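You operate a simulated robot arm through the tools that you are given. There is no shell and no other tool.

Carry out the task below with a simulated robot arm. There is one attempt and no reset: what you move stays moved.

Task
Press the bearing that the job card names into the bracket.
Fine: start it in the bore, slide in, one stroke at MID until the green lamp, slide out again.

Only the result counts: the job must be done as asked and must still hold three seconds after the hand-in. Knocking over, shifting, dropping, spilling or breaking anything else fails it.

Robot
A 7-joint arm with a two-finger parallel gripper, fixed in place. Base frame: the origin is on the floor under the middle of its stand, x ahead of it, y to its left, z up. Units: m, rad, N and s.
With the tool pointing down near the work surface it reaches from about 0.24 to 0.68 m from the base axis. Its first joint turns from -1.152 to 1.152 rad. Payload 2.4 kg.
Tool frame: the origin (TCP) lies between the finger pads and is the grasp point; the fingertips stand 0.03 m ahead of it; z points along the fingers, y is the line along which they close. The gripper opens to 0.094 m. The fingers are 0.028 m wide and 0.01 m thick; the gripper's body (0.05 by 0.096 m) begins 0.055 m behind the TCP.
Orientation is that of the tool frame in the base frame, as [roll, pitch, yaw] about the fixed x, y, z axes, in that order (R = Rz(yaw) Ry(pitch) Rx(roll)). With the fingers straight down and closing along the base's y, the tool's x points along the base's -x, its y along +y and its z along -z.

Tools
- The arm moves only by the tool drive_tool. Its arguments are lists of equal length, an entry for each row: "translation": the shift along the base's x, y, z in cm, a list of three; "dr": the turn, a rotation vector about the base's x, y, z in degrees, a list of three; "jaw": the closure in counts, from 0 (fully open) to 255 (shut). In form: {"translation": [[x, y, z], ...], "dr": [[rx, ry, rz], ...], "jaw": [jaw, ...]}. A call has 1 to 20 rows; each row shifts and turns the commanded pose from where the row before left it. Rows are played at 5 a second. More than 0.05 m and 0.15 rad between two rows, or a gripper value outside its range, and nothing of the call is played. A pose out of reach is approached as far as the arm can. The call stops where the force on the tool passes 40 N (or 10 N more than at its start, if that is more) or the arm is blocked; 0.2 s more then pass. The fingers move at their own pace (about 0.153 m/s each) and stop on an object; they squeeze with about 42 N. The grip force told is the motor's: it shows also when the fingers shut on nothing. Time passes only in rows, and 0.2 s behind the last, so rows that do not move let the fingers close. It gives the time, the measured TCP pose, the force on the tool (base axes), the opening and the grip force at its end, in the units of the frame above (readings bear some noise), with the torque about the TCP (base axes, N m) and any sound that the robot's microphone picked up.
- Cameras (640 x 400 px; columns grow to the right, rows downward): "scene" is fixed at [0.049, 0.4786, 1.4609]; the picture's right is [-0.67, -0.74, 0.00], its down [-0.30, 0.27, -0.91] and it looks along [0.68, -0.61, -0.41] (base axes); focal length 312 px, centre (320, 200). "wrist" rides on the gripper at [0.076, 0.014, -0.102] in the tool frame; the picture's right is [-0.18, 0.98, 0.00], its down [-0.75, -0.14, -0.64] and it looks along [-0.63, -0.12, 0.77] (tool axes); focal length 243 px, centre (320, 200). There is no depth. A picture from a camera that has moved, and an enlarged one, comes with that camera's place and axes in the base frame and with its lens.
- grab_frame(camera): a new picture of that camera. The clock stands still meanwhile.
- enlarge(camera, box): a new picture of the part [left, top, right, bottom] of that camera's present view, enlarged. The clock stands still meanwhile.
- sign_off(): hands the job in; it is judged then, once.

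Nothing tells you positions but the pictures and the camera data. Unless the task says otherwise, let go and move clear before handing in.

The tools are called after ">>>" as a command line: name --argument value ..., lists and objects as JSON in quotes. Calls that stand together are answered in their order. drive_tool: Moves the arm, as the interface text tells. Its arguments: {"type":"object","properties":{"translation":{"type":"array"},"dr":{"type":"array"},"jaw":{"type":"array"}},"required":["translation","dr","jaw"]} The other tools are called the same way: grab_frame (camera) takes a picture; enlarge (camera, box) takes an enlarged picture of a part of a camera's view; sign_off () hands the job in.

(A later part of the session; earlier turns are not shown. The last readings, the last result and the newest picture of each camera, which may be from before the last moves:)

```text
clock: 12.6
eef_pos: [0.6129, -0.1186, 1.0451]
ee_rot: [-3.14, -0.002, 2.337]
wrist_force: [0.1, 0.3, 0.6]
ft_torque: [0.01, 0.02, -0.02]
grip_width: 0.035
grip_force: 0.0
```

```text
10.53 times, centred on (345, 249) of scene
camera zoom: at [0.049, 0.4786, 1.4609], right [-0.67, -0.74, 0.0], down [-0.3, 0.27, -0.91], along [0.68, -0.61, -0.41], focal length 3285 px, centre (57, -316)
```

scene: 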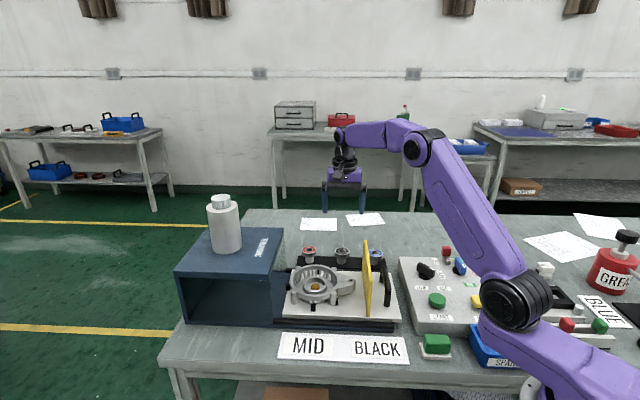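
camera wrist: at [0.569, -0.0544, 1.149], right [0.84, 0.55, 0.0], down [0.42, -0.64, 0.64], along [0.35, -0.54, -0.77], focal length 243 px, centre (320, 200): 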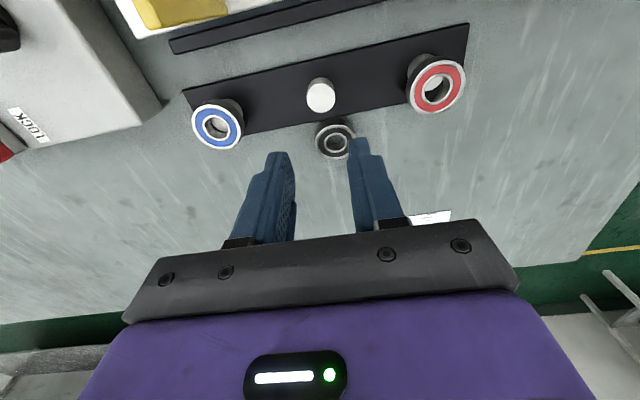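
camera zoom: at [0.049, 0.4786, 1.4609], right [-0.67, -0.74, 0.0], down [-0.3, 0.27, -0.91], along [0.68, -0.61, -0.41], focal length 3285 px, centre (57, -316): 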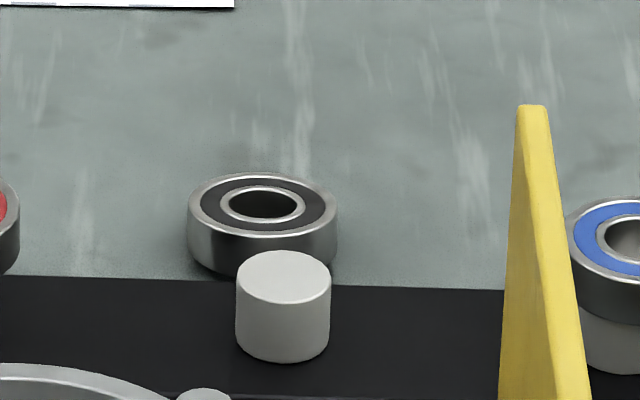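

The bearing lies flat on the table, just clear of the rack edge, at about (0.654, -0.150), within reach. I'll open, move over it, and measure its height properly this time.

>>> drive_tool --translation '[[0, 0, 0], [2.0, -1.6, 0], [2.0, -1.6, 0], [0, 0, 0]]' --dr '[[0, 0, 0], [0, 0, 0], [0, 0, 0], [0, 0, 0]]' --jaw '[0, 0, 0, 0]'

>>> enlarge --camera "wrist" --box '[240, 60, 400, 160]'

>>> drive_tool --translation '[[0, 0, -3.0], [0, 0, -3.0], [0, 0, -2.0], [0, 0, 0]]' --dr '[[0, 0, 0], [0, 0, 0], [0, 0, 0], [0, 0, 0]]' --jaw '[0, 0, 0, 0]'

>>> enlarge --camera "wrist" --box '[240, 90, 400, 190]'

>>> grab_frame --camera "wrist"

>>> enlarge --camera "scene" --box '[290, 200, 400, 268]'

```text
clock: 13.6
eef_pos: [0.6516, -0.15, 1.0438]
ee_rot: [-3.14, 0.001, 2.337]
wrist_force: [-0.4, -0.2, 0.4]
ft_torque: [0.01, 0.0, 0.01]
grip_width: 0.0939
grip_force: 0.0
```

```text
4.00 times, centred on (320, 110) of wrist
camera zoom: at [0.6081, -0.0843, 1.1476], right [0.84, 0.55, 0.0], down [0.42, -0.64, 0.64], along [0.35, -0.54, -0.77], focal length 970 px, centre (320, 560)
```

zoom: 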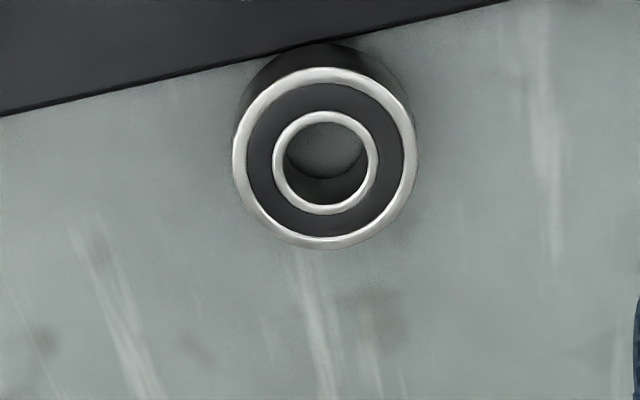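

```text
clock: 14.6
eef_pos: [0.6536, -0.1495, 0.9629]
ee_rot: [-3.141, 0.001, 2.338]
wrist_force: [-0.7, -0.7, 0.1]
ft_torque: [-0.01, -0.01, -0.02]
grip_width: 0.0939
grip_force: 0.0
```

```text
4.00 times, centred on (320, 140) of wrist
camera zoom: at [0.61, -0.0852, 1.0672], right [0.84, 0.55, 0.0], down [0.42, -0.64, 0.64], along [0.35, -0.54, -0.77], focal length 970 px, centre (320, 440)
```

zoom: 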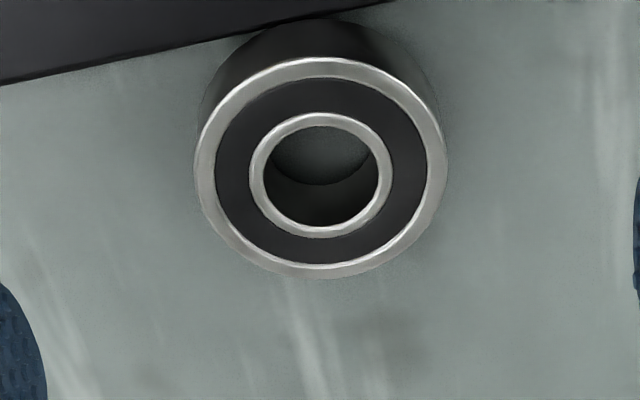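

```text
taken
camera wrist: at [0.61, -0.0852, 1.0672], right [0.84, 0.55, 0.0], down [0.42, -0.64, 0.64], along [0.35, -0.54, -0.77], focal length 243 px, centre (320, 200)
```

wrist: 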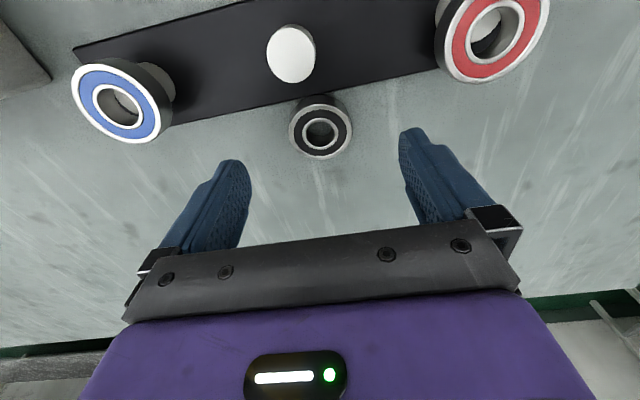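

```text
5.82 times, centred on (345, 234) of scene
camera zoom: at [0.049, 0.4786, 1.4609], right [-0.67, -0.74, 0.0], down [-0.3, 0.27, -0.91], along [0.68, -0.61, -0.41], focal length 1816 px, centre (174, 2)
```

zoom: 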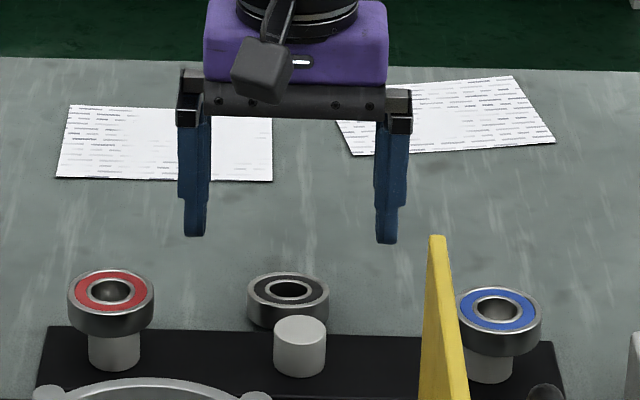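

I measured the bearing top between about 0.885 and 0.90, which isn't good enough. I'll lower the open fingers around it in small steps and use a light touch on the table to get the true height.

>>> drive_tool --translation '[[0, 0, -2.0], [0, 0, -1.5], [0, 0, 0]]' --dr '[[0, 0, 0], [0, 0, 0], [0, 0, 0]]' --jaw '[0, 0, 0]'

>>> enlarge --camera "wrist" --box '[220, 90, 420, 215]'

>>> enlarge --camera "scene" --box '[290, 200, 400, 268]'

```text
clock: 15.4
eef_pos: [0.6528, -0.15, 0.9267]
ee_rot: [3.141, 0.001, 2.337]
wrist_force: [-0.4, -0.2, 0.1]
ft_torque: [0.03, -0.04, -0.03]
grip_width: 0.0939
grip_force: 0.1
```

```text
3.20 times, centred on (320, 152) of wrist
camera zoom: at [0.6101, -0.0853, 1.0316], right [0.84, 0.55, 0.0], down [0.42, -0.64, 0.64], along [0.35, -0.54, -0.77], focal length 776 px, centre (320, 352)
```

zoom: 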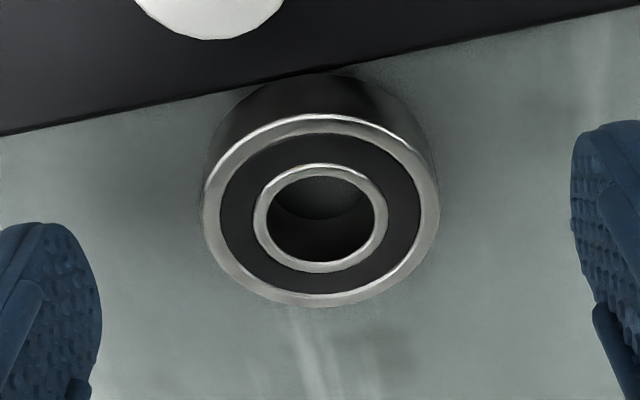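

```text
5.82 times, centred on (345, 234) of scene
camera zoom: at [0.049, 0.4786, 1.4609], right [-0.67, -0.74, 0.0], down [-0.3, 0.27, -0.91], along [0.68, -0.61, -0.41], focal length 1816 px, centre (174, 2)
```

zoom: 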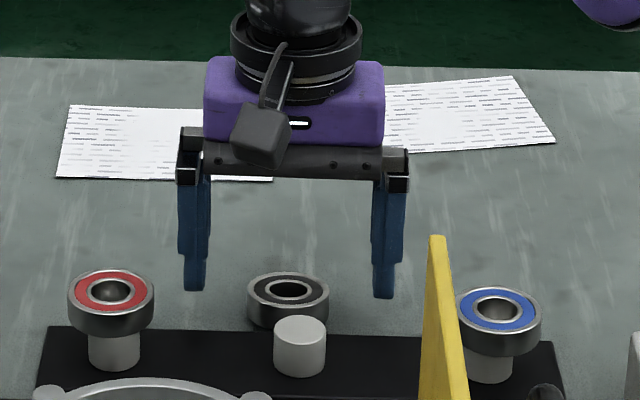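

Consistent fits now give the bearing top at z ≈ 0.894 with a 47 mm outside diameter, so the first grip only caught its chamfer. I'll shift 2 mm back, go about 8 mm below its top, and close fully.

>>> drive_tool --translation '[[-0.12, 0.18, -0.5], [0, 0, -0.6], [0, 0, 0], [0, 0, 0], [0, 0, 0], [0, 0, 0], [0, 0, 0]]' --dr '[[0, 0, 0], [0, 0, 0], [0, 0, 0], [0, 0, 0], [0, 0, 0], [0, 0, 0], [0, 0, 0]]' --jaw '[0, 0, 0, 60, 120, 180, 200]'

>>> enlarge --camera "wrist" --box '[220, 90, 420, 215]'

>>> enlarge --camera "scene" --box '[290, 200, 400, 268]'

```text
clock: 17.0
eef_pos: [0.6534, -0.1483, 0.9178]
ee_rot: [-3.141, 0.0, 2.336]
wrist_force: [0.5, 0.2, -1.0]
ft_torque: [-0.02, 0.0, -0.02]
grip_width: 0.0453
grip_force: 41.5
```

```text
3.20 times, centred on (320, 152) of wrist
camera zoom: at [0.6088, -0.0831, 1.0218], right [0.84, 0.55, 0.0], down [0.42, -0.64, 0.64], along [0.35, -0.54, -0.77], focal length 776 px, centre (320, 352)
```

zoom: 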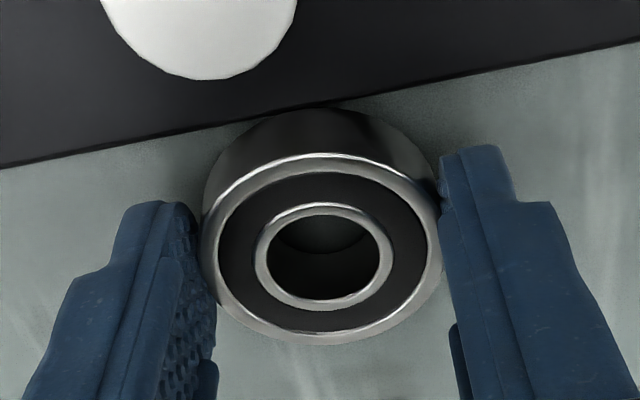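

```text
5.82 times, centred on (345, 234) of scene
camera zoom: at [0.049, 0.4786, 1.4609], right [-0.67, -0.74, 0.0], down [-0.3, 0.27, -0.91], along [0.68, -0.61, -0.41], focal length 1816 px, centre (174, 2)
```

zoom: 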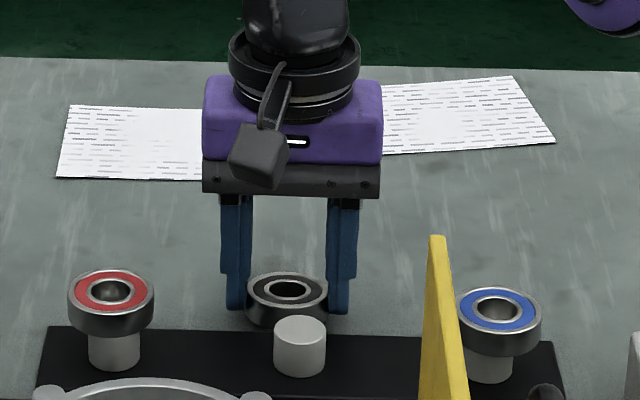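

Good overlap this time, with the fingertips about 6 mm below the top face and the jaws well centred. I'll lift slowly and check that it comes along.

>>> drive_tool --translation '[[0, 0, 0], [0, 0, 0.3], [0, 0, 0.5], [0, 0, 0.7], [0, 0, 0.5], [0, 0, 0]]' --dr '[[0, 0, 0], [0, 0, 0], [0, 0, 0], [0, 0, 0], [0, 0, 0], [0, 0, 0]]' --jaw '[200, 200, 200, 200, 200, 200]'

>>> enlarge --camera "wrist" --box '[220, 90, 420, 215]'

>>> enlarge --camera "scene" --box '[290, 200, 400, 268]'

```text
clock: 18.4
eef_pos: [0.6515, -0.1483, 0.9388]
ee_rot: [-3.141, 0.001, 2.337]
wrist_force: [-0.9, -1.2, -1.2]
ft_torque: [-0.03, 0.01, -0.04]
grip_width: 0.0453
grip_force: 42.3
```

```text
3.20 times, centred on (320, 152) of wrist
camera zoom: at [0.6085, -0.0836, 1.0417], right [0.84, 0.55, 0.0], down [0.42, -0.64, 0.64], along [0.35, -0.54, -0.77], focal length 776 px, centre (320, 352)
```

zoom: 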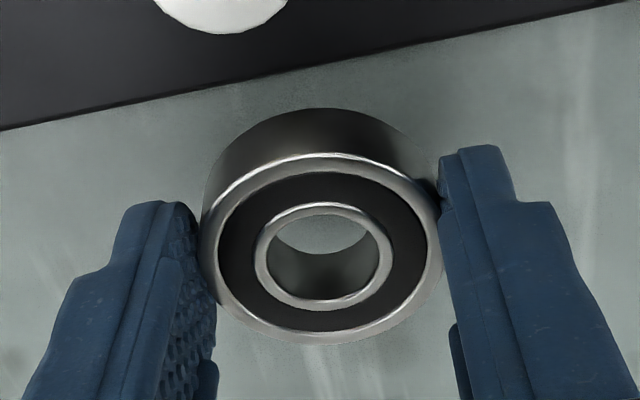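

```text
5.82 times, centred on (345, 234) of scene
camera zoom: at [0.049, 0.4786, 1.4609], right [-0.67, -0.74, 0.0], down [-0.3, 0.27, -0.91], along [0.68, -0.61, -0.41], focal length 1816 px, centre (174, 2)
```

zoom: 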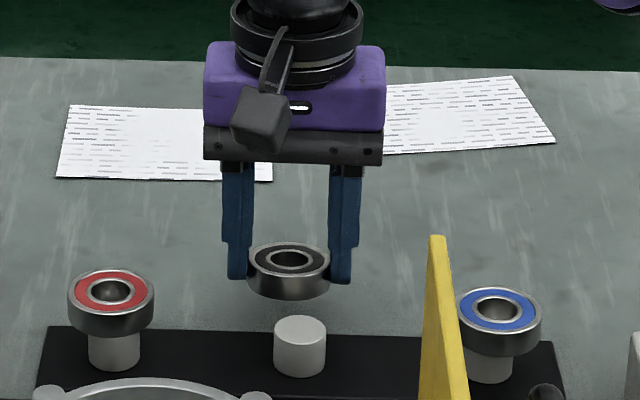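

The bearing is held firmly and centred to within about 1 mm. I'll raise it above the guard height and carry it over the bore for measurement.

>>> drive_tool --translation '[[0, 0, 2.0], [0, 0, 3.0], [0, 0, 3.5], [0, 0, 3.5], [-1.5, 2.8, 0], [-1.5, 2.8, 0], [-1.5, 2.8, 0], [-1.5, 2.9, 0], [-1.5, 2.9, 0], [-1.5, 2.9, 0], [-1.6, 2.9, 0], [0, 0, 0], [0, 0, 0]]' --dr '[[0, 0, 0], [0, 0, 0], [0, 0, 0], [0, 0, 0], [0, 0, 0], [0, 0, 0], [0, 0, 0], [0, 0, 0], [0, 0, 0], [0, 0, 0], [0, 0, 0], [0, 0, 0], [0, 0, 0]]' --jaw '[200, 200, 200, 200, 200, 200, 200, 200, 200, 200, 200, 200, 200]'

>>> grab_frame --camera "wrist"

>>> enlarge --camera "wrist" --box '[220, 40, 420, 215]'

>>> enlarge --camera "scene" --box '[260, 200, 420, 310]'

```text
clock: 21.2
eef_pos: [0.5476, 0.0502, 1.0576]
ee_rot: [-3.141, 0.0, 2.337]
wrist_force: [-0.4, 0.1, -0.7]
ft_torque: [0.02, -0.01, 0.0]
grip_width: 0.0452
grip_force: 42.0
```

```text
taken
camera wrist: at [0.5033, 0.115, 1.1623], right [0.84, 0.55, 0.0], down [0.42, -0.64, 0.64], along [0.35, -0.54, -0.77], focal length 243 px, centre (320, 200)
```

wrist: 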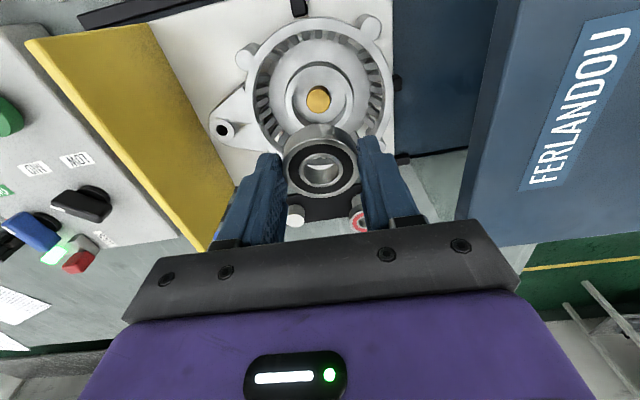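

```text
2.29 times, centred on (320, 128) of wrist
camera zoom: at [0.5033, 0.115, 1.1623], right [0.84, 0.55, 0.0], down [0.42, -0.64, 0.64], along [0.35, -0.54, -0.77], focal length 555 px, centre (320, 366)
```

zoom: 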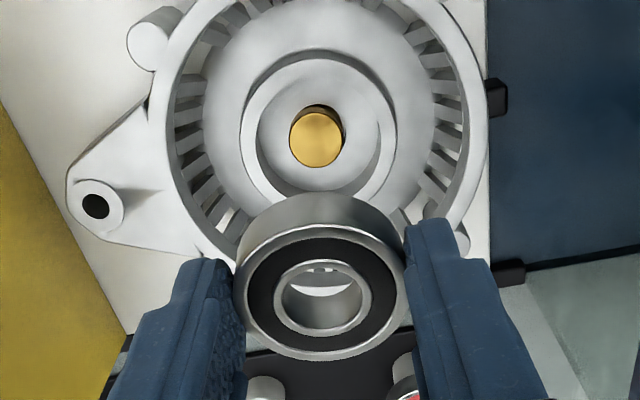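

```text
3.64 times, centred on (340, 255) of scene
camera zoom: at [0.049, 0.4786, 1.4609], right [-0.67, -0.74, 0.0], down [-0.3, 0.27, -0.91], along [0.68, -0.61, -0.41], focal length 1135 px, centre (247, 0)
```

zoom: 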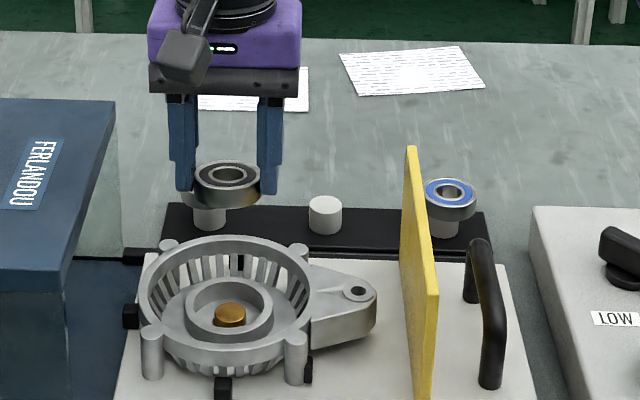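

The bearing hangs over the bracket with the bore visible just beyond it. I'll zoom in on the bore for accurate ellipse edges.

>>> enlarge --camera "wrist" --box '[270, 50, 370, 130]'

>>> enlarge --camera "scene" --box '[285, 260, 355, 305]'

```text
5.00 times, centred on (320, 90) of wrist
camera zoom: at [0.5033, 0.115, 1.1623], right [0.84, 0.55, 0.0], down [0.42, -0.64, 0.64], along [0.35, -0.54, -0.77], focal length 1213 px, centre (320, 750)
```

zoom: 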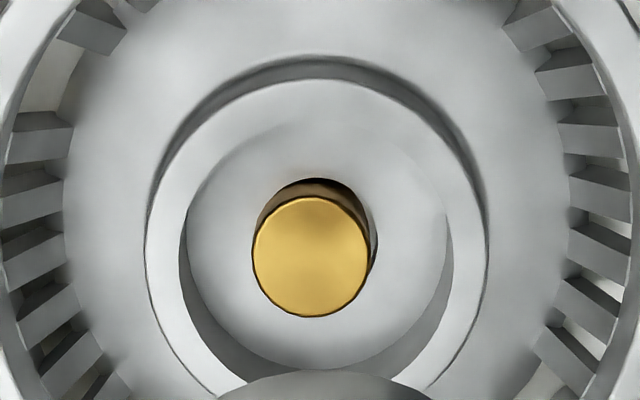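

```text
8.89 times, centred on (320, 282) of scene
camera zoom: at [0.049, 0.4786, 1.4609], right [-0.67, -0.74, 0.0], down [-0.3, 0.27, -0.91], along [0.68, -0.61, -0.41], focal length 2774 px, centre (320, -533)
```

zoom: 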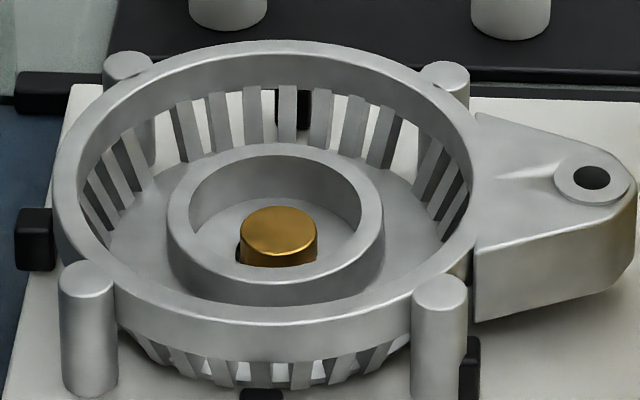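

By parallax the bore is a few millimetres nearer me than the bearing axis; along the slide they agree to half a millimetre. To pin down the cross direction independent of height, I'll turn the wrist 45° in place and look from another side.

>>> drive_tool --translation '[[0, 0, 0], [0, 0, 0], [0, 0, 0], [0, 0, 0], [0, 0, 0], [0, 0, 0], [0, 0, 0]]' --dr '[[0, 0, 7.5], [0, 0, 7.5], [0, 0, 7.5], [0, 0, 7.5], [0, 0, 7.5], [0, 0, 7.5], [0, 0, 0]]' --jaw '[200, 200, 200, 200, 200, 200, 200]'

>>> grab_frame --camera "wrist"

>>> enlarge --camera "wrist" --box '[270, 50, 370, 130]'

>>> enlarge --camera "wrist" --box '[270, 110, 370, 210]'

```text
clock: 22.8
eef_pos: [0.5478, 0.0521, 1.0579]
ee_rot: [-3.141, 0.001, 3.124]
wrist_force: [0.6, -0.7, -1.3]
ft_torque: [0.01, 0.0, 0.02]
grip_width: 0.0451
grip_force: 42.2
```

```text
taken
camera wrist: at [0.4697, 0.0671, 1.1624], right [0.2, 0.98, 0.0], down [0.75, -0.15, 0.64], along [0.63, -0.13, -0.77], focal length 243 px, centre (320, 200)
```

wrist: 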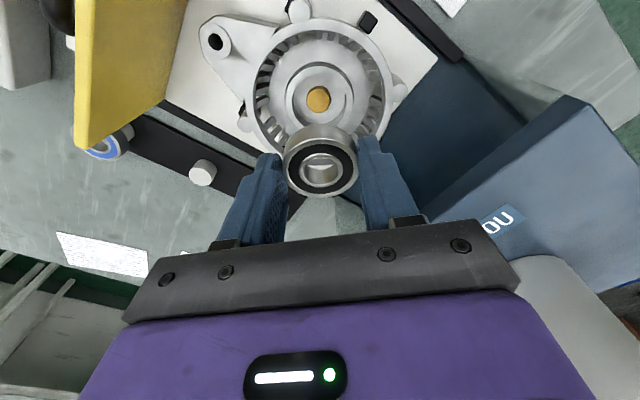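

```text
5.00 times, centred on (320, 90) of wrist
camera zoom: at [0.4697, 0.0671, 1.1624], right [0.2, 0.98, 0.0], down [0.75, -0.15, 0.64], along [0.63, -0.13, -0.77], focal length 1213 px, centre (320, 750)
```

zoom: 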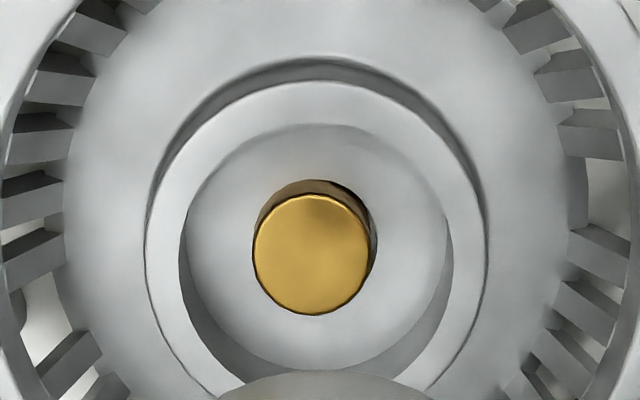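

```text
4.00 times, centred on (320, 160) of wrist
camera zoom: at [0.4697, 0.0671, 1.1624], right [0.2, 0.98, 0.0], down [0.75, -0.15, 0.64], along [0.63, -0.13, -0.77], focal length 970 px, centre (320, 360)
```

zoom: 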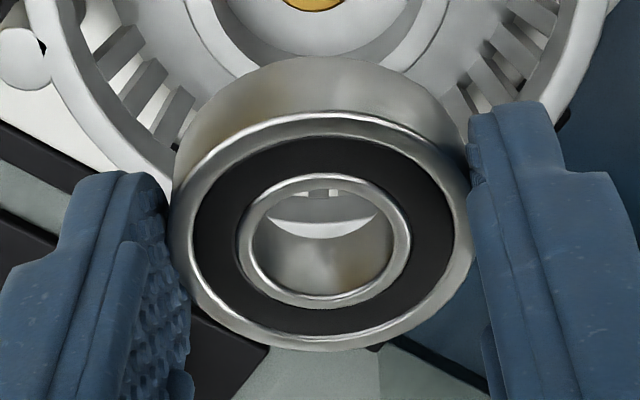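

The bore stayed at exactly the same image position while I rotated, so it lies right on the tool axis. I just need to know how well the bearing itself is centred in the grip, so I'll check from the scene camera.

>>> enlarge --camera "scene" --box '[280, 235, 360, 305]'

>>> enlarge --camera "scene" --box '[295, 235, 335, 263]'

```text
5.71 times, centred on (320, 270) of scene
camera zoom: at [0.049, 0.4786, 1.4609], right [-0.67, -0.74, 0.0], down [-0.3, 0.27, -0.91], along [0.68, -0.61, -0.41], focal length 1783 px, centre (320, -200)
```

zoom: 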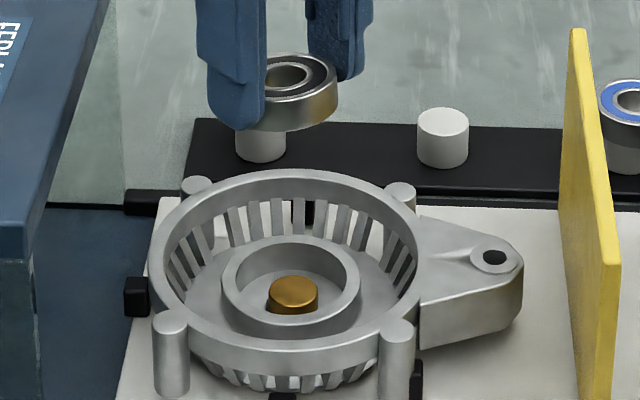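

```text
14.29 times, centred on (315, 249) of scene
camera zoom: at [0.049, 0.4786, 1.4609], right [-0.67, -0.74, 0.0], down [-0.3, 0.27, -0.91], along [0.68, -0.61, -0.41], focal length 4458 px, centre (391, -500)
```

zoom: 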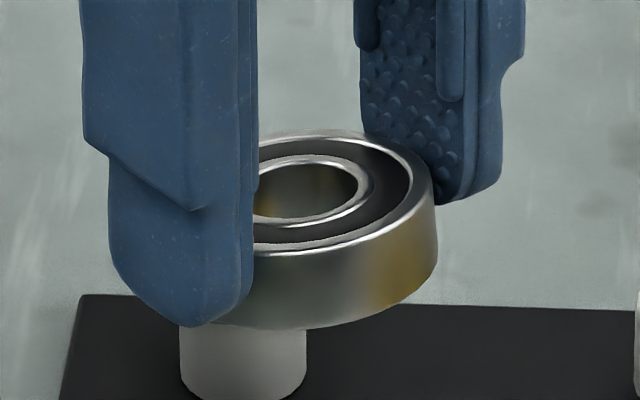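

The bearing sits about 1.6 mm ahead of the tool axis in the jaws. I'll correct for that and lower it to just above the boss, then check from both cameras.

>>> drive_tool --translation '[[-0.18, -0.02, -2.0], [0, 0, -2.5], [0, 0, -2.5], [0, 0, -1.5], [0, 0, 0], [0, 0, 0]]' --dr '[[0, 0, 0], [0, 0, 0], [0, 0, 0], [0, 0, 0], [0, 0, 0], [0, 0, 0]]' --jaw '[200, 200, 200, 200, 200, 200]'

>>> enlarge --camera "scene" --box '[280, 235, 360, 305]'

>>> grab_frame --camera "wrist"

>>> enlarge --camera "wrist" --box '[220, 80, 420, 215]'

```text
clock: 24.2
eef_pos: [0.5449, 0.0507, 0.9736]
ee_rot: [3.141, 0.001, 3.122]
wrist_force: [-0.1, 0.5, -2.1]
ft_torque: [0.0, 0.0, 0.01]
grip_width: 0.0455
grip_force: 41.9
```

```text
5.71 times, centred on (320, 270) of scene
camera zoom: at [0.049, 0.4786, 1.4609], right [-0.67, -0.74, 0.0], down [-0.3, 0.27, -0.91], along [0.68, -0.61, -0.41], focal length 1783 px, centre (320, -200)
```

zoom: 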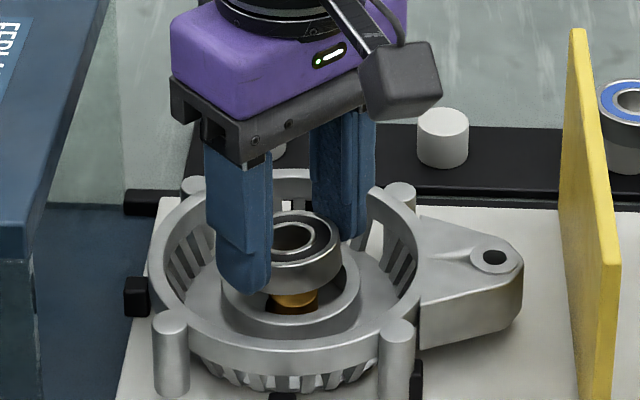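

```text
taken
camera wrist: at [0.4676, 0.0668, 1.0773], right [0.2, 0.98, 0.0], down [0.75, -0.16, 0.64], along [0.63, -0.13, -0.77], focal length 243 px, centre (320, 200)
```

wrist: 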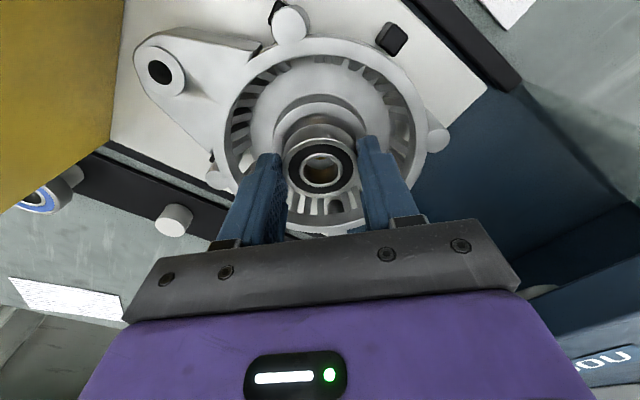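

```text
2.96 times, centred on (320, 148) of wrist
camera zoom: at [0.4676, 0.0668, 1.0773], right [0.2, 0.98, 0.0], down [0.75, -0.16, 0.64], along [0.63, -0.13, -0.77], focal length 719 px, centre (320, 356)
```

zoom: 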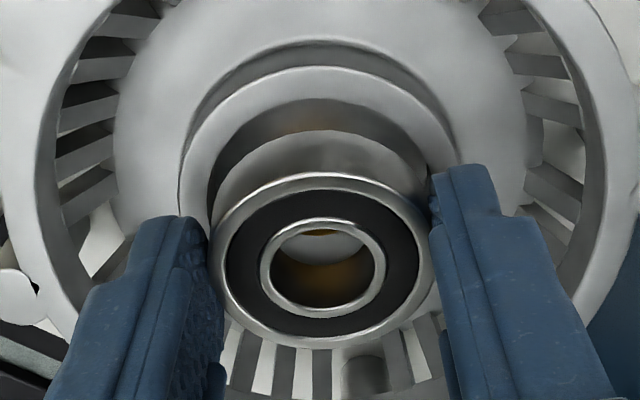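

Both cameras show the bearing concentric with the boss to about half a millimetre. I'll lower it gently into the bore in small steps, watching the force.

>>> drive_tool --translation '[[-0.01, -0.04, -0.4], [0, 0, -0.4], [0, 0, -0.3], [0, 0, -0.2], [0, 0, 0]]' --dr '[[0, 0, 0], [0, 0, 0], [0, 0, 0], [0, 0, 0], [0, 0, 0]]' --jaw '[200, 200, 200, 200, 200]'

>>> enlarge --camera "scene" --box '[290, 245, 350, 300]'

>>> enlarge --camera "wrist" --box '[220, 80, 420, 215]'

```text
clock: 25.4
eef_pos: [0.5445, 0.0501, 0.962]
ee_rot: [-3.141, 0.003, 3.122]
wrist_force: [-2.6, 0.8, 20.9]
ft_torque: [-0.13, 0.33, -0.06]
grip_width: 0.0454
grip_force: 42.0
```

```text
7.27 times, centred on (320, 272) of scene
camera zoom: at [0.0485, 0.4786, 1.461], right [-0.67, -0.74, 0.0], down [-0.3, 0.27, -0.91], along [0.68, -0.61, -0.41], focal length 2270 px, centre (320, -327)
```

zoom: 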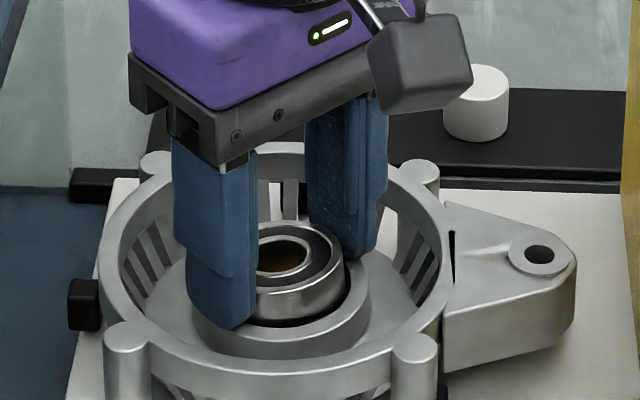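

```text
2.96 times, centred on (320, 148) of wrist
camera zoom: at [0.4677, 0.0671, 1.0656], right [0.2, 0.98, 0.0], down [0.75, -0.16, 0.64], along [0.63, -0.13, -0.76], focal length 719 px, centre (320, 356)
```

zoom: 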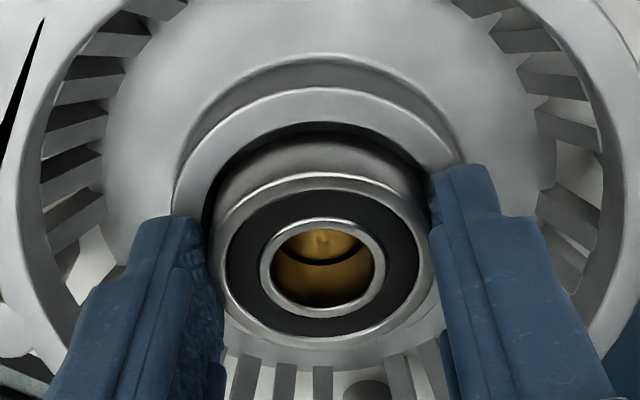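

Contact at about 21 N with the bearing partly in or at the bore mouth. I'll zoom in to see what is touching before pushing further.

>>> enlarge --camera "scene" --box '[303, 262, 338, 290]'

>>> enlarge --camera "wrist" --box '[270, 100, 370, 180]'

>>> enlarge --camera "wrist" --box '[295, 130, 345, 190]'

```text
14.29 times, centred on (320, 276) of scene
camera zoom: at [0.0485, 0.4786, 1.461], right [-0.67, -0.74, 0.0], down [-0.3, 0.27, -0.91], along [0.68, -0.61, -0.41], focal length 4458 px, centre (313, -886)
```

zoom: 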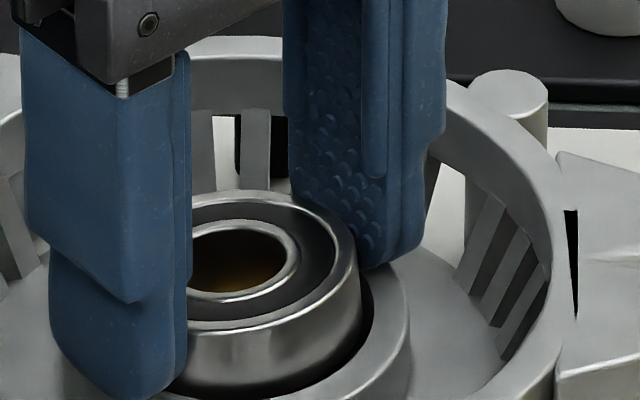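

```text
5.00 times, centred on (320, 140) of wrist
camera zoom: at [0.4677, 0.0671, 1.0656], right [0.2, 0.98, 0.0], down [0.75, -0.16, 0.64], along [0.63, -0.13, -0.76], focal length 1213 px, centre (320, 500)
```

zoom: 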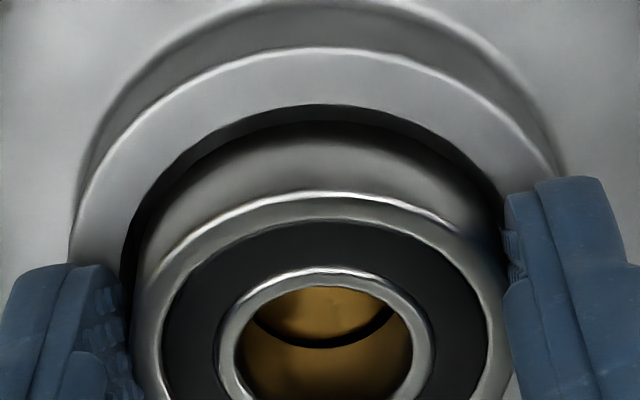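

```text
6.67 times, centred on (320, 160) of wrist
camera zoom: at [0.4677, 0.0671, 1.0656], right [0.2, 0.98, 0.0], down [0.75, -0.16, 0.64], along [0.63, -0.13, -0.76], focal length 1618 px, centre (320, 467)
```

zoom: 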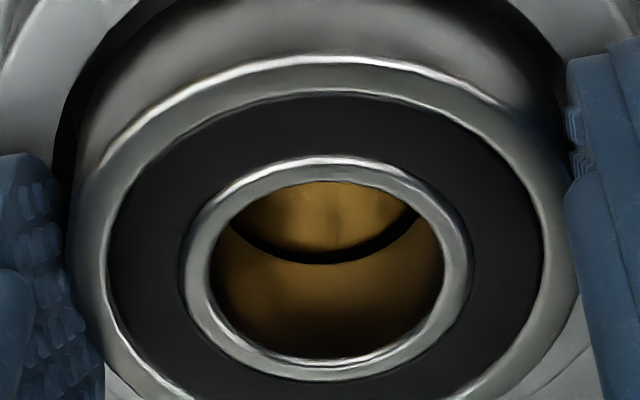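

The bearing is inside the ring and is resting on the near-left edge of the gold pin; the gap arc and the torque both say it needs to shift about 2 mm toward -x and 0.6 mm toward -y. I'll lift slightly, shift, and try again.

>>> drive_tool --translation '[[0, 0, 0.3], [-0.19, -0.06, 0], [0, 0, -0.1], [0, 0, -0.1], [0, 0, 0]]' --dr '[[0, 0, 0], [0, 0, 0], [0, 0, 0], [0, 0, 0], [0, 0, 0]]' --jaw '[200, 200, 200, 200, 200]'

>>> enlarge --camera "wrist" --box '[270, 100, 370, 180]'

>>> enlarge --camera "wrist" --box '[295, 130, 345, 190]'

>>> enlarge --camera "scene" --box '[303, 262, 338, 290]'

```text
clock: 26.6
eef_pos: [0.5433, 0.0496, 0.9623]
ee_rot: [-3.14, 0.001, 3.121]
wrist_force: [0.0, 0.9, 8.9]
ft_torque: [0.0, 0.14, -0.03]
grip_width: 0.0455
grip_force: 42.2
```

```text
5.00 times, centred on (320, 140) of wrist
camera zoom: at [0.4657, 0.0658, 1.0657], right [0.2, 0.98, 0.0], down [0.75, -0.16, 0.64], along [0.63, -0.13, -0.77], focal length 1213 px, centre (320, 500)
```

zoom: 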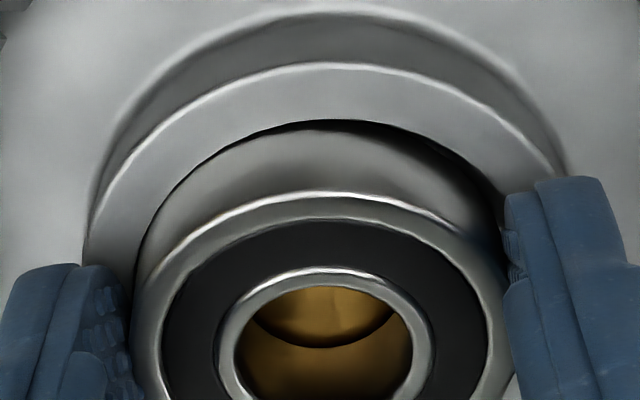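

```text
6.67 times, centred on (320, 160) of wrist
camera zoom: at [0.4657, 0.0658, 1.0657], right [0.2, 0.98, 0.0], down [0.75, -0.16, 0.64], along [0.63, -0.13, -0.77], focal length 1618 px, centre (320, 467)
```

zoom: 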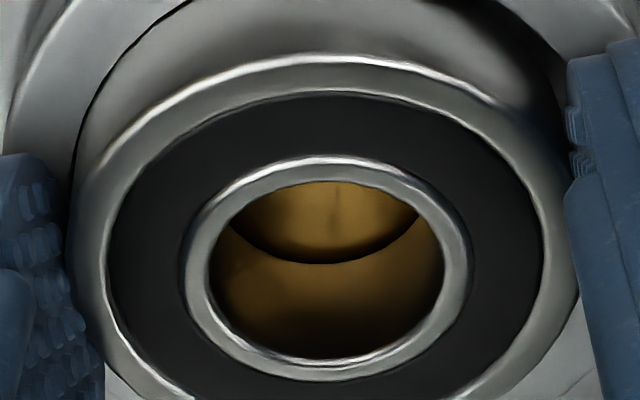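

```text
14.29 times, centred on (320, 276) of scene
camera zoom: at [0.0488, 0.4786, 1.461], right [-0.67, -0.74, 0.0], down [-0.3, 0.27, -0.91], along [0.68, -0.61, -0.41], focal length 4458 px, centre (313, -886)
```

zoom: 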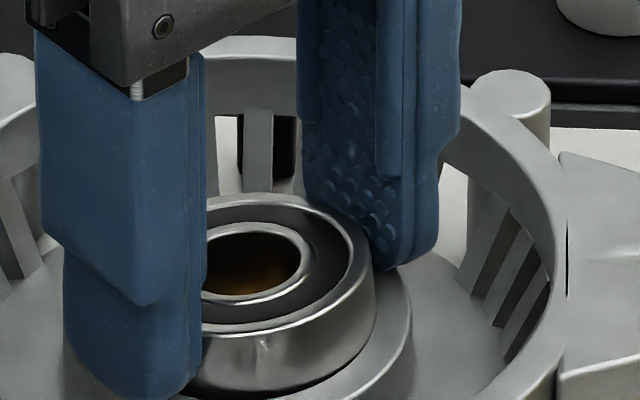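

Contact is at the same height as before, so the bearing is resting on the pin's flat top about 7–8 mm inside the bore. From the two trials the bore centre is about 1.6 mm toward +y from here; I'll recentre and test again.

>>> drive_tool --translation '[[0, 0, 0.3], [0.03, 0.16, 0], [0, 0, -0.15], [0, 0, -0.15], [0, 0, 0]]' --dr '[[0, 0, 0], [0, 0, 0], [0, 0, 0], [0, 0, 0], [0, 0, 0]]' --jaw '[200, 200, 200, 200, 200]'

>>> enlarge --camera "wrist" --box '[270, 100, 370, 180]'

>>> enlarge --camera "wrist" --box '[300, 140, 340, 180]'

>>> enlarge --camera "scene" --box '[303, 262, 338, 290]'

```text
clock: 27.8
eef_pos: [0.5418, 0.0516, 0.9615]
ee_rot: [-3.14, 0.001, 3.122]
wrist_force: [-2.4, -0.9, 13.1]
ft_torque: [-0.12, 0.21, -0.14]
grip_width: 0.0453
grip_force: 41.8
```

```text
5.00 times, centred on (320, 140) of wrist
camera zoom: at [0.4651, 0.0677, 1.0657], right [0.2, 0.98, 0.0], down [0.75, -0.16, 0.64], along [0.63, -0.13, -0.77], focal length 1213 px, centre (320, 500)
```

zoom: 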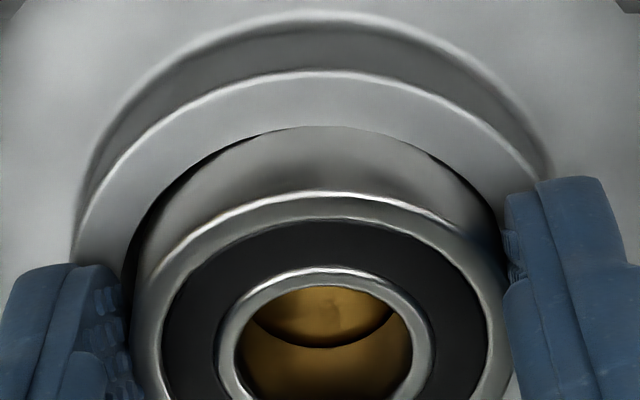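

```text
10.00 times, centred on (320, 160) of wrist
camera zoom: at [0.4651, 0.0677, 1.0657], right [0.2, 0.98, 0.0], down [0.75, -0.16, 0.64], along [0.63, -0.13, -0.77], focal length 2426 px, centre (320, 600)
```

zoom: 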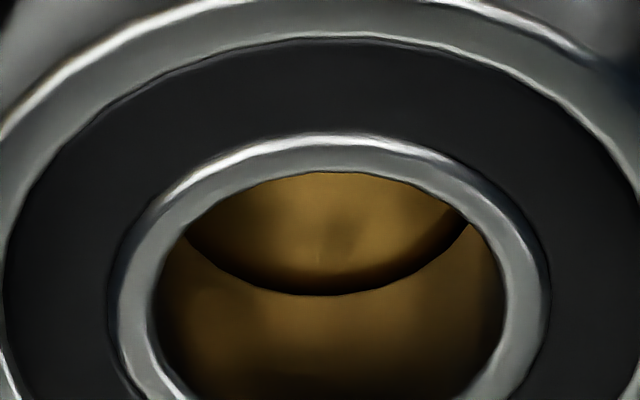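

```text
14.29 times, centred on (320, 276) of scene
camera zoom: at [0.0487, 0.4786, 1.461], right [-0.67, -0.74, 0.0], down [-0.3, 0.27, -0.91], along [0.68, -0.61, -0.41], focal length 4458 px, centre (313, -886)
```

zoom: 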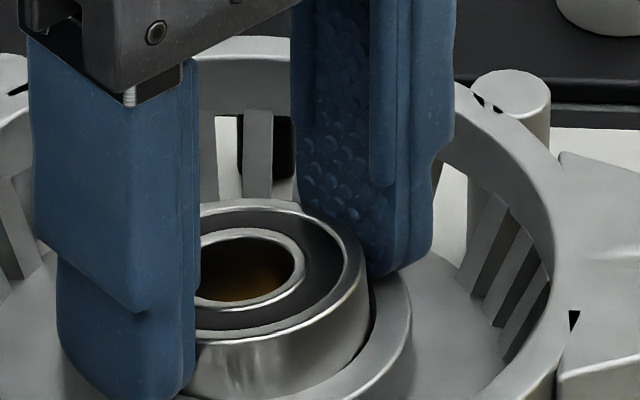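

The bearing is now concentric with the bore to within about a millimetre and rests on the pin. I'll make a tiny correction, ease off the force, release it in the bore and look at how it sits.

>>> drive_tool --translation '[[0, 0, 0.15], [0.04, 0.04, 0], [0, 0, -0.08], [0, 0, 0], [0, 0, 0], [0, 0, 0]]' --dr '[[0, 0, 0], [0, 0, 0], [0, 0, 0], [0, 0, 0], [0, 0, 0], [0, 0, 0]]' --jaw '[200, 200, 200, 200, 132, 114]'

>>> enlarge --camera "wrist" --box '[270, 100, 370, 180]'

>>> enlarge --camera "scene" --box '[303, 262, 338, 290]'

```text
clock: 29.2
eef_pos: [0.5426, 0.053, 0.9626]
ee_rot: [-3.141, 0.0, 3.121]
wrist_force: [-0.3, 0.6, -0.5]
ft_torque: [-0.01, 0.0, 0.03]
grip_width: 0.0522
grip_force: 0.0
```

```text
5.00 times, centred on (320, 140) of wrist
camera zoom: at [0.4659, 0.0685, 1.066], right [0.2, 0.98, 0.0], down [0.75, -0.16, 0.64], along [0.63, -0.13, -0.77], focal length 1213 px, centre (320, 500)
```

zoom: 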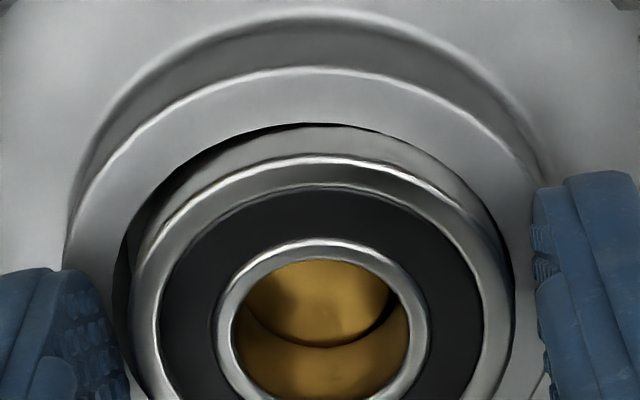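

```text
14.29 times, centred on (320, 276) of scene
camera zoom: at [0.049, 0.4786, 1.4609], right [-0.67, -0.74, 0.0], down [-0.3, 0.27, -0.91], along [0.68, -0.61, -0.41], focal length 4458 px, centre (313, -886)
```

zoom: 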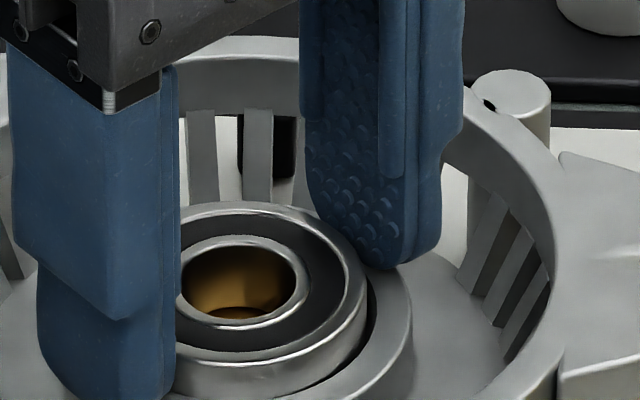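

On release the bearing dropped a few millimetres deeper into the bore, which is good. I'll raise the gripper straight up and look at it unobstructed.

>>> drive_tool --translation '[[0, 0, 0.5], [0, 0, 1.5], [0, 0, 3.0], [0, 0, 3.0], [0, 0, 0]]' --dr '[[0, 0, 0], [0, 0, 0], [0, 0, 0], [0, 0, 0], [0, 0, 0]]' --jaw '[114, 114, 114, 114, 114]'

>>> enlarge --camera "wrist" --box '[270, 55, 370, 135]'

>>> enlarge --camera "scene" --box '[285, 255, 355, 305]'

>>> grab_frame --camera "scene"

```text
clock: 30.4
eef_pos: [0.5442, 0.0525, 1.0437]
ee_rot: [-3.141, -0.001, 3.121]
wrist_force: [0.2, 0.5, -0.5]
ft_torque: [0.01, -0.01, 0.0]
grip_width: 0.0519
grip_force: 0.1
```

```text
5.00 times, centred on (320, 95) of wrist
camera zoom: at [0.4674, 0.0688, 1.1477], right [0.2, 0.98, 0.0], down [0.75, -0.16, 0.64], along [0.63, -0.13, -0.77], focal length 1213 px, centre (320, 725)
```

zoom: 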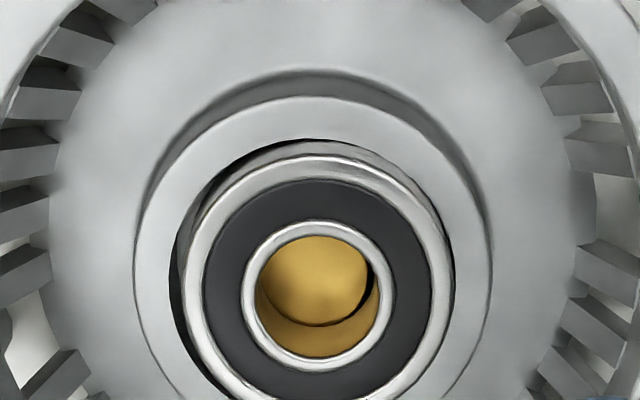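

```text
8.00 times, centred on (320, 280) of scene
camera zoom: at [0.049, 0.4786, 1.4609], right [-0.67, -0.74, 0.0], down [-0.3, 0.27, -0.91], along [0.68, -0.61, -0.41], focal length 2497 px, centre (320, -440)
```

zoom: 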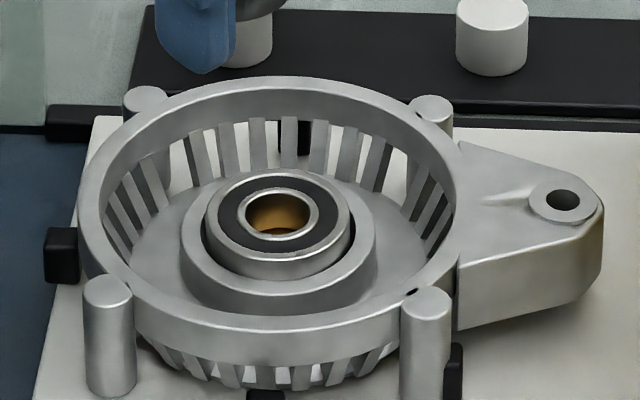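

```text
taken
```

scene: 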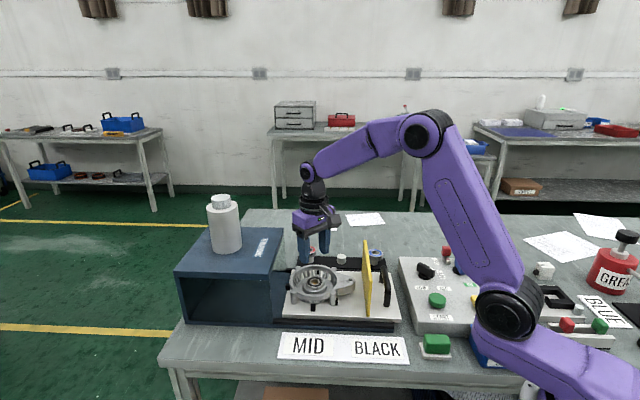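

The bearing sits level inside the boss, resting on the pin with about 9 mm engaged, though it looks roughly 1.5 mm off-centre. I'll tilt the wrist so its camera looks straight down on the bore and measure concentricity without parallax.

>>> drive_tool --translation '[[0.31, -0.08, 2.0], [0, 0, 2.0], [0, 0, 0], [0, 0, 0], [0, 0, 0], [0, 0, 0], [0, 0, 0], [0, 0, 0]]' --dr '[[0, 0, 0], [0, 0, 0], [1.57, 7.76, 0], [1.57, 7.76, 0], [1.57, 7.76, 0], [1.57, 7.76, 0], [1.57, 7.76, 0], [0, 0, 0]]' --jaw '[0, 0, 0, 0, 0, 0, 0, 0]'

>>> grab_frame --camera "wrist"

>>> enlarge --camera "wrist" --box '[270, 155, 370, 235]'

```text
clock: 32.2
eef_pos: [0.5121, 0.0508, 1.0816]
ee_rot: [2.995, -0.675, -3.111]
wrist_force: [0.2, 0.0, 0.0]
ft_torque: [0.01, 0.0, 0.0]
grip_width: 0.0937
grip_force: 0.0
out of reach, approached as far as the arm can: row 7
```

```text
taken
camera wrist: at [0.5178, 0.0509, 1.2122], right [0.2, 0.98, 0.0], down [0.98, -0.2, 0.01], along [0.01, 0.0, -1.0], focal length 243 px, centre (320, 200)
```

wrist: 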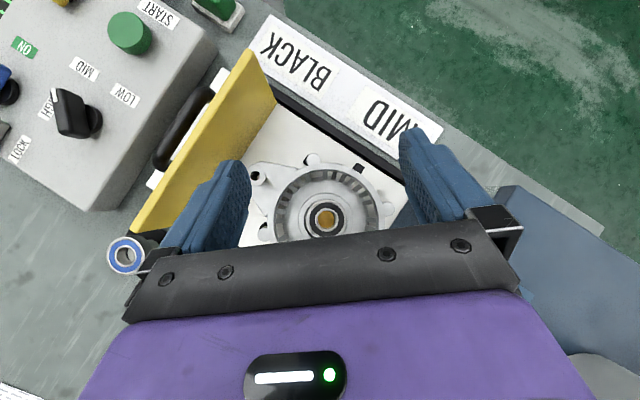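

```text
5.00 times, centred on (320, 195) of wrist
camera zoom: at [0.5178, 0.0509, 1.2122], right [0.2, 0.98, 0.0], down [0.98, -0.2, 0.01], along [0.01, 0.0, -1.0], focal length 1213 px, centre (320, 225)
```

zoom: 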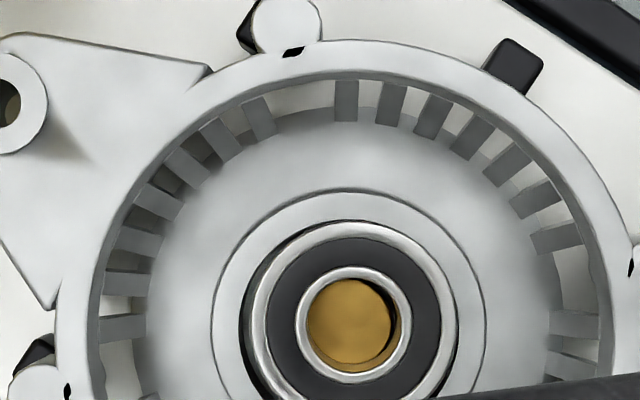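

This gives a nearly vertical view of the boss, though the arm couldn't quite hold that pose. I'll zoom in here to measure the gap around the bearing.

>>> enlarge --camera "wrist" --box '[295, 185, 357, 235]'

>>> enlarge --camera "wrist" --box '[240, 130, 420, 240]'

```text
8.00 times, centred on (326, 210) of wrist
camera zoom: at [0.5178, 0.0509, 1.2122], right [0.2, 0.98, 0.0], down [0.98, -0.2, 0.01], along [0.01, 0.0, -1.0], focal length 1941 px, centre (272, 120)
```

zoom: 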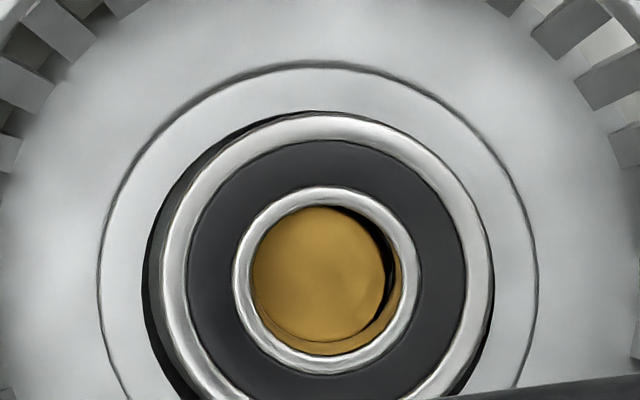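

```text
3.56 times, centred on (330, 185) of wrist
camera zoom: at [0.5178, 0.0509, 1.2122], right [0.2, 0.98, 0.0], down [0.98, -0.2, 0.01], along [0.01, 0.0, -1.0], focal length 863 px, centre (284, 253)
```

zoom: 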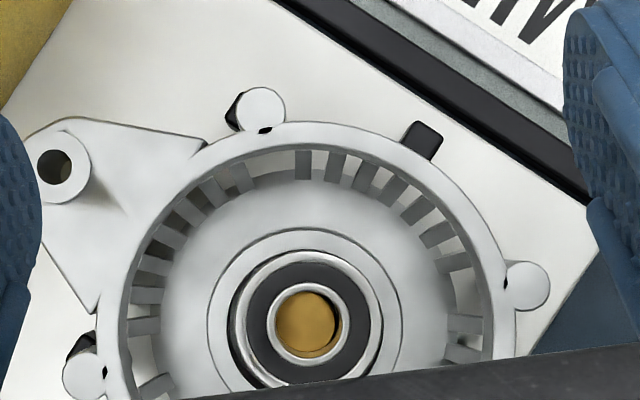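

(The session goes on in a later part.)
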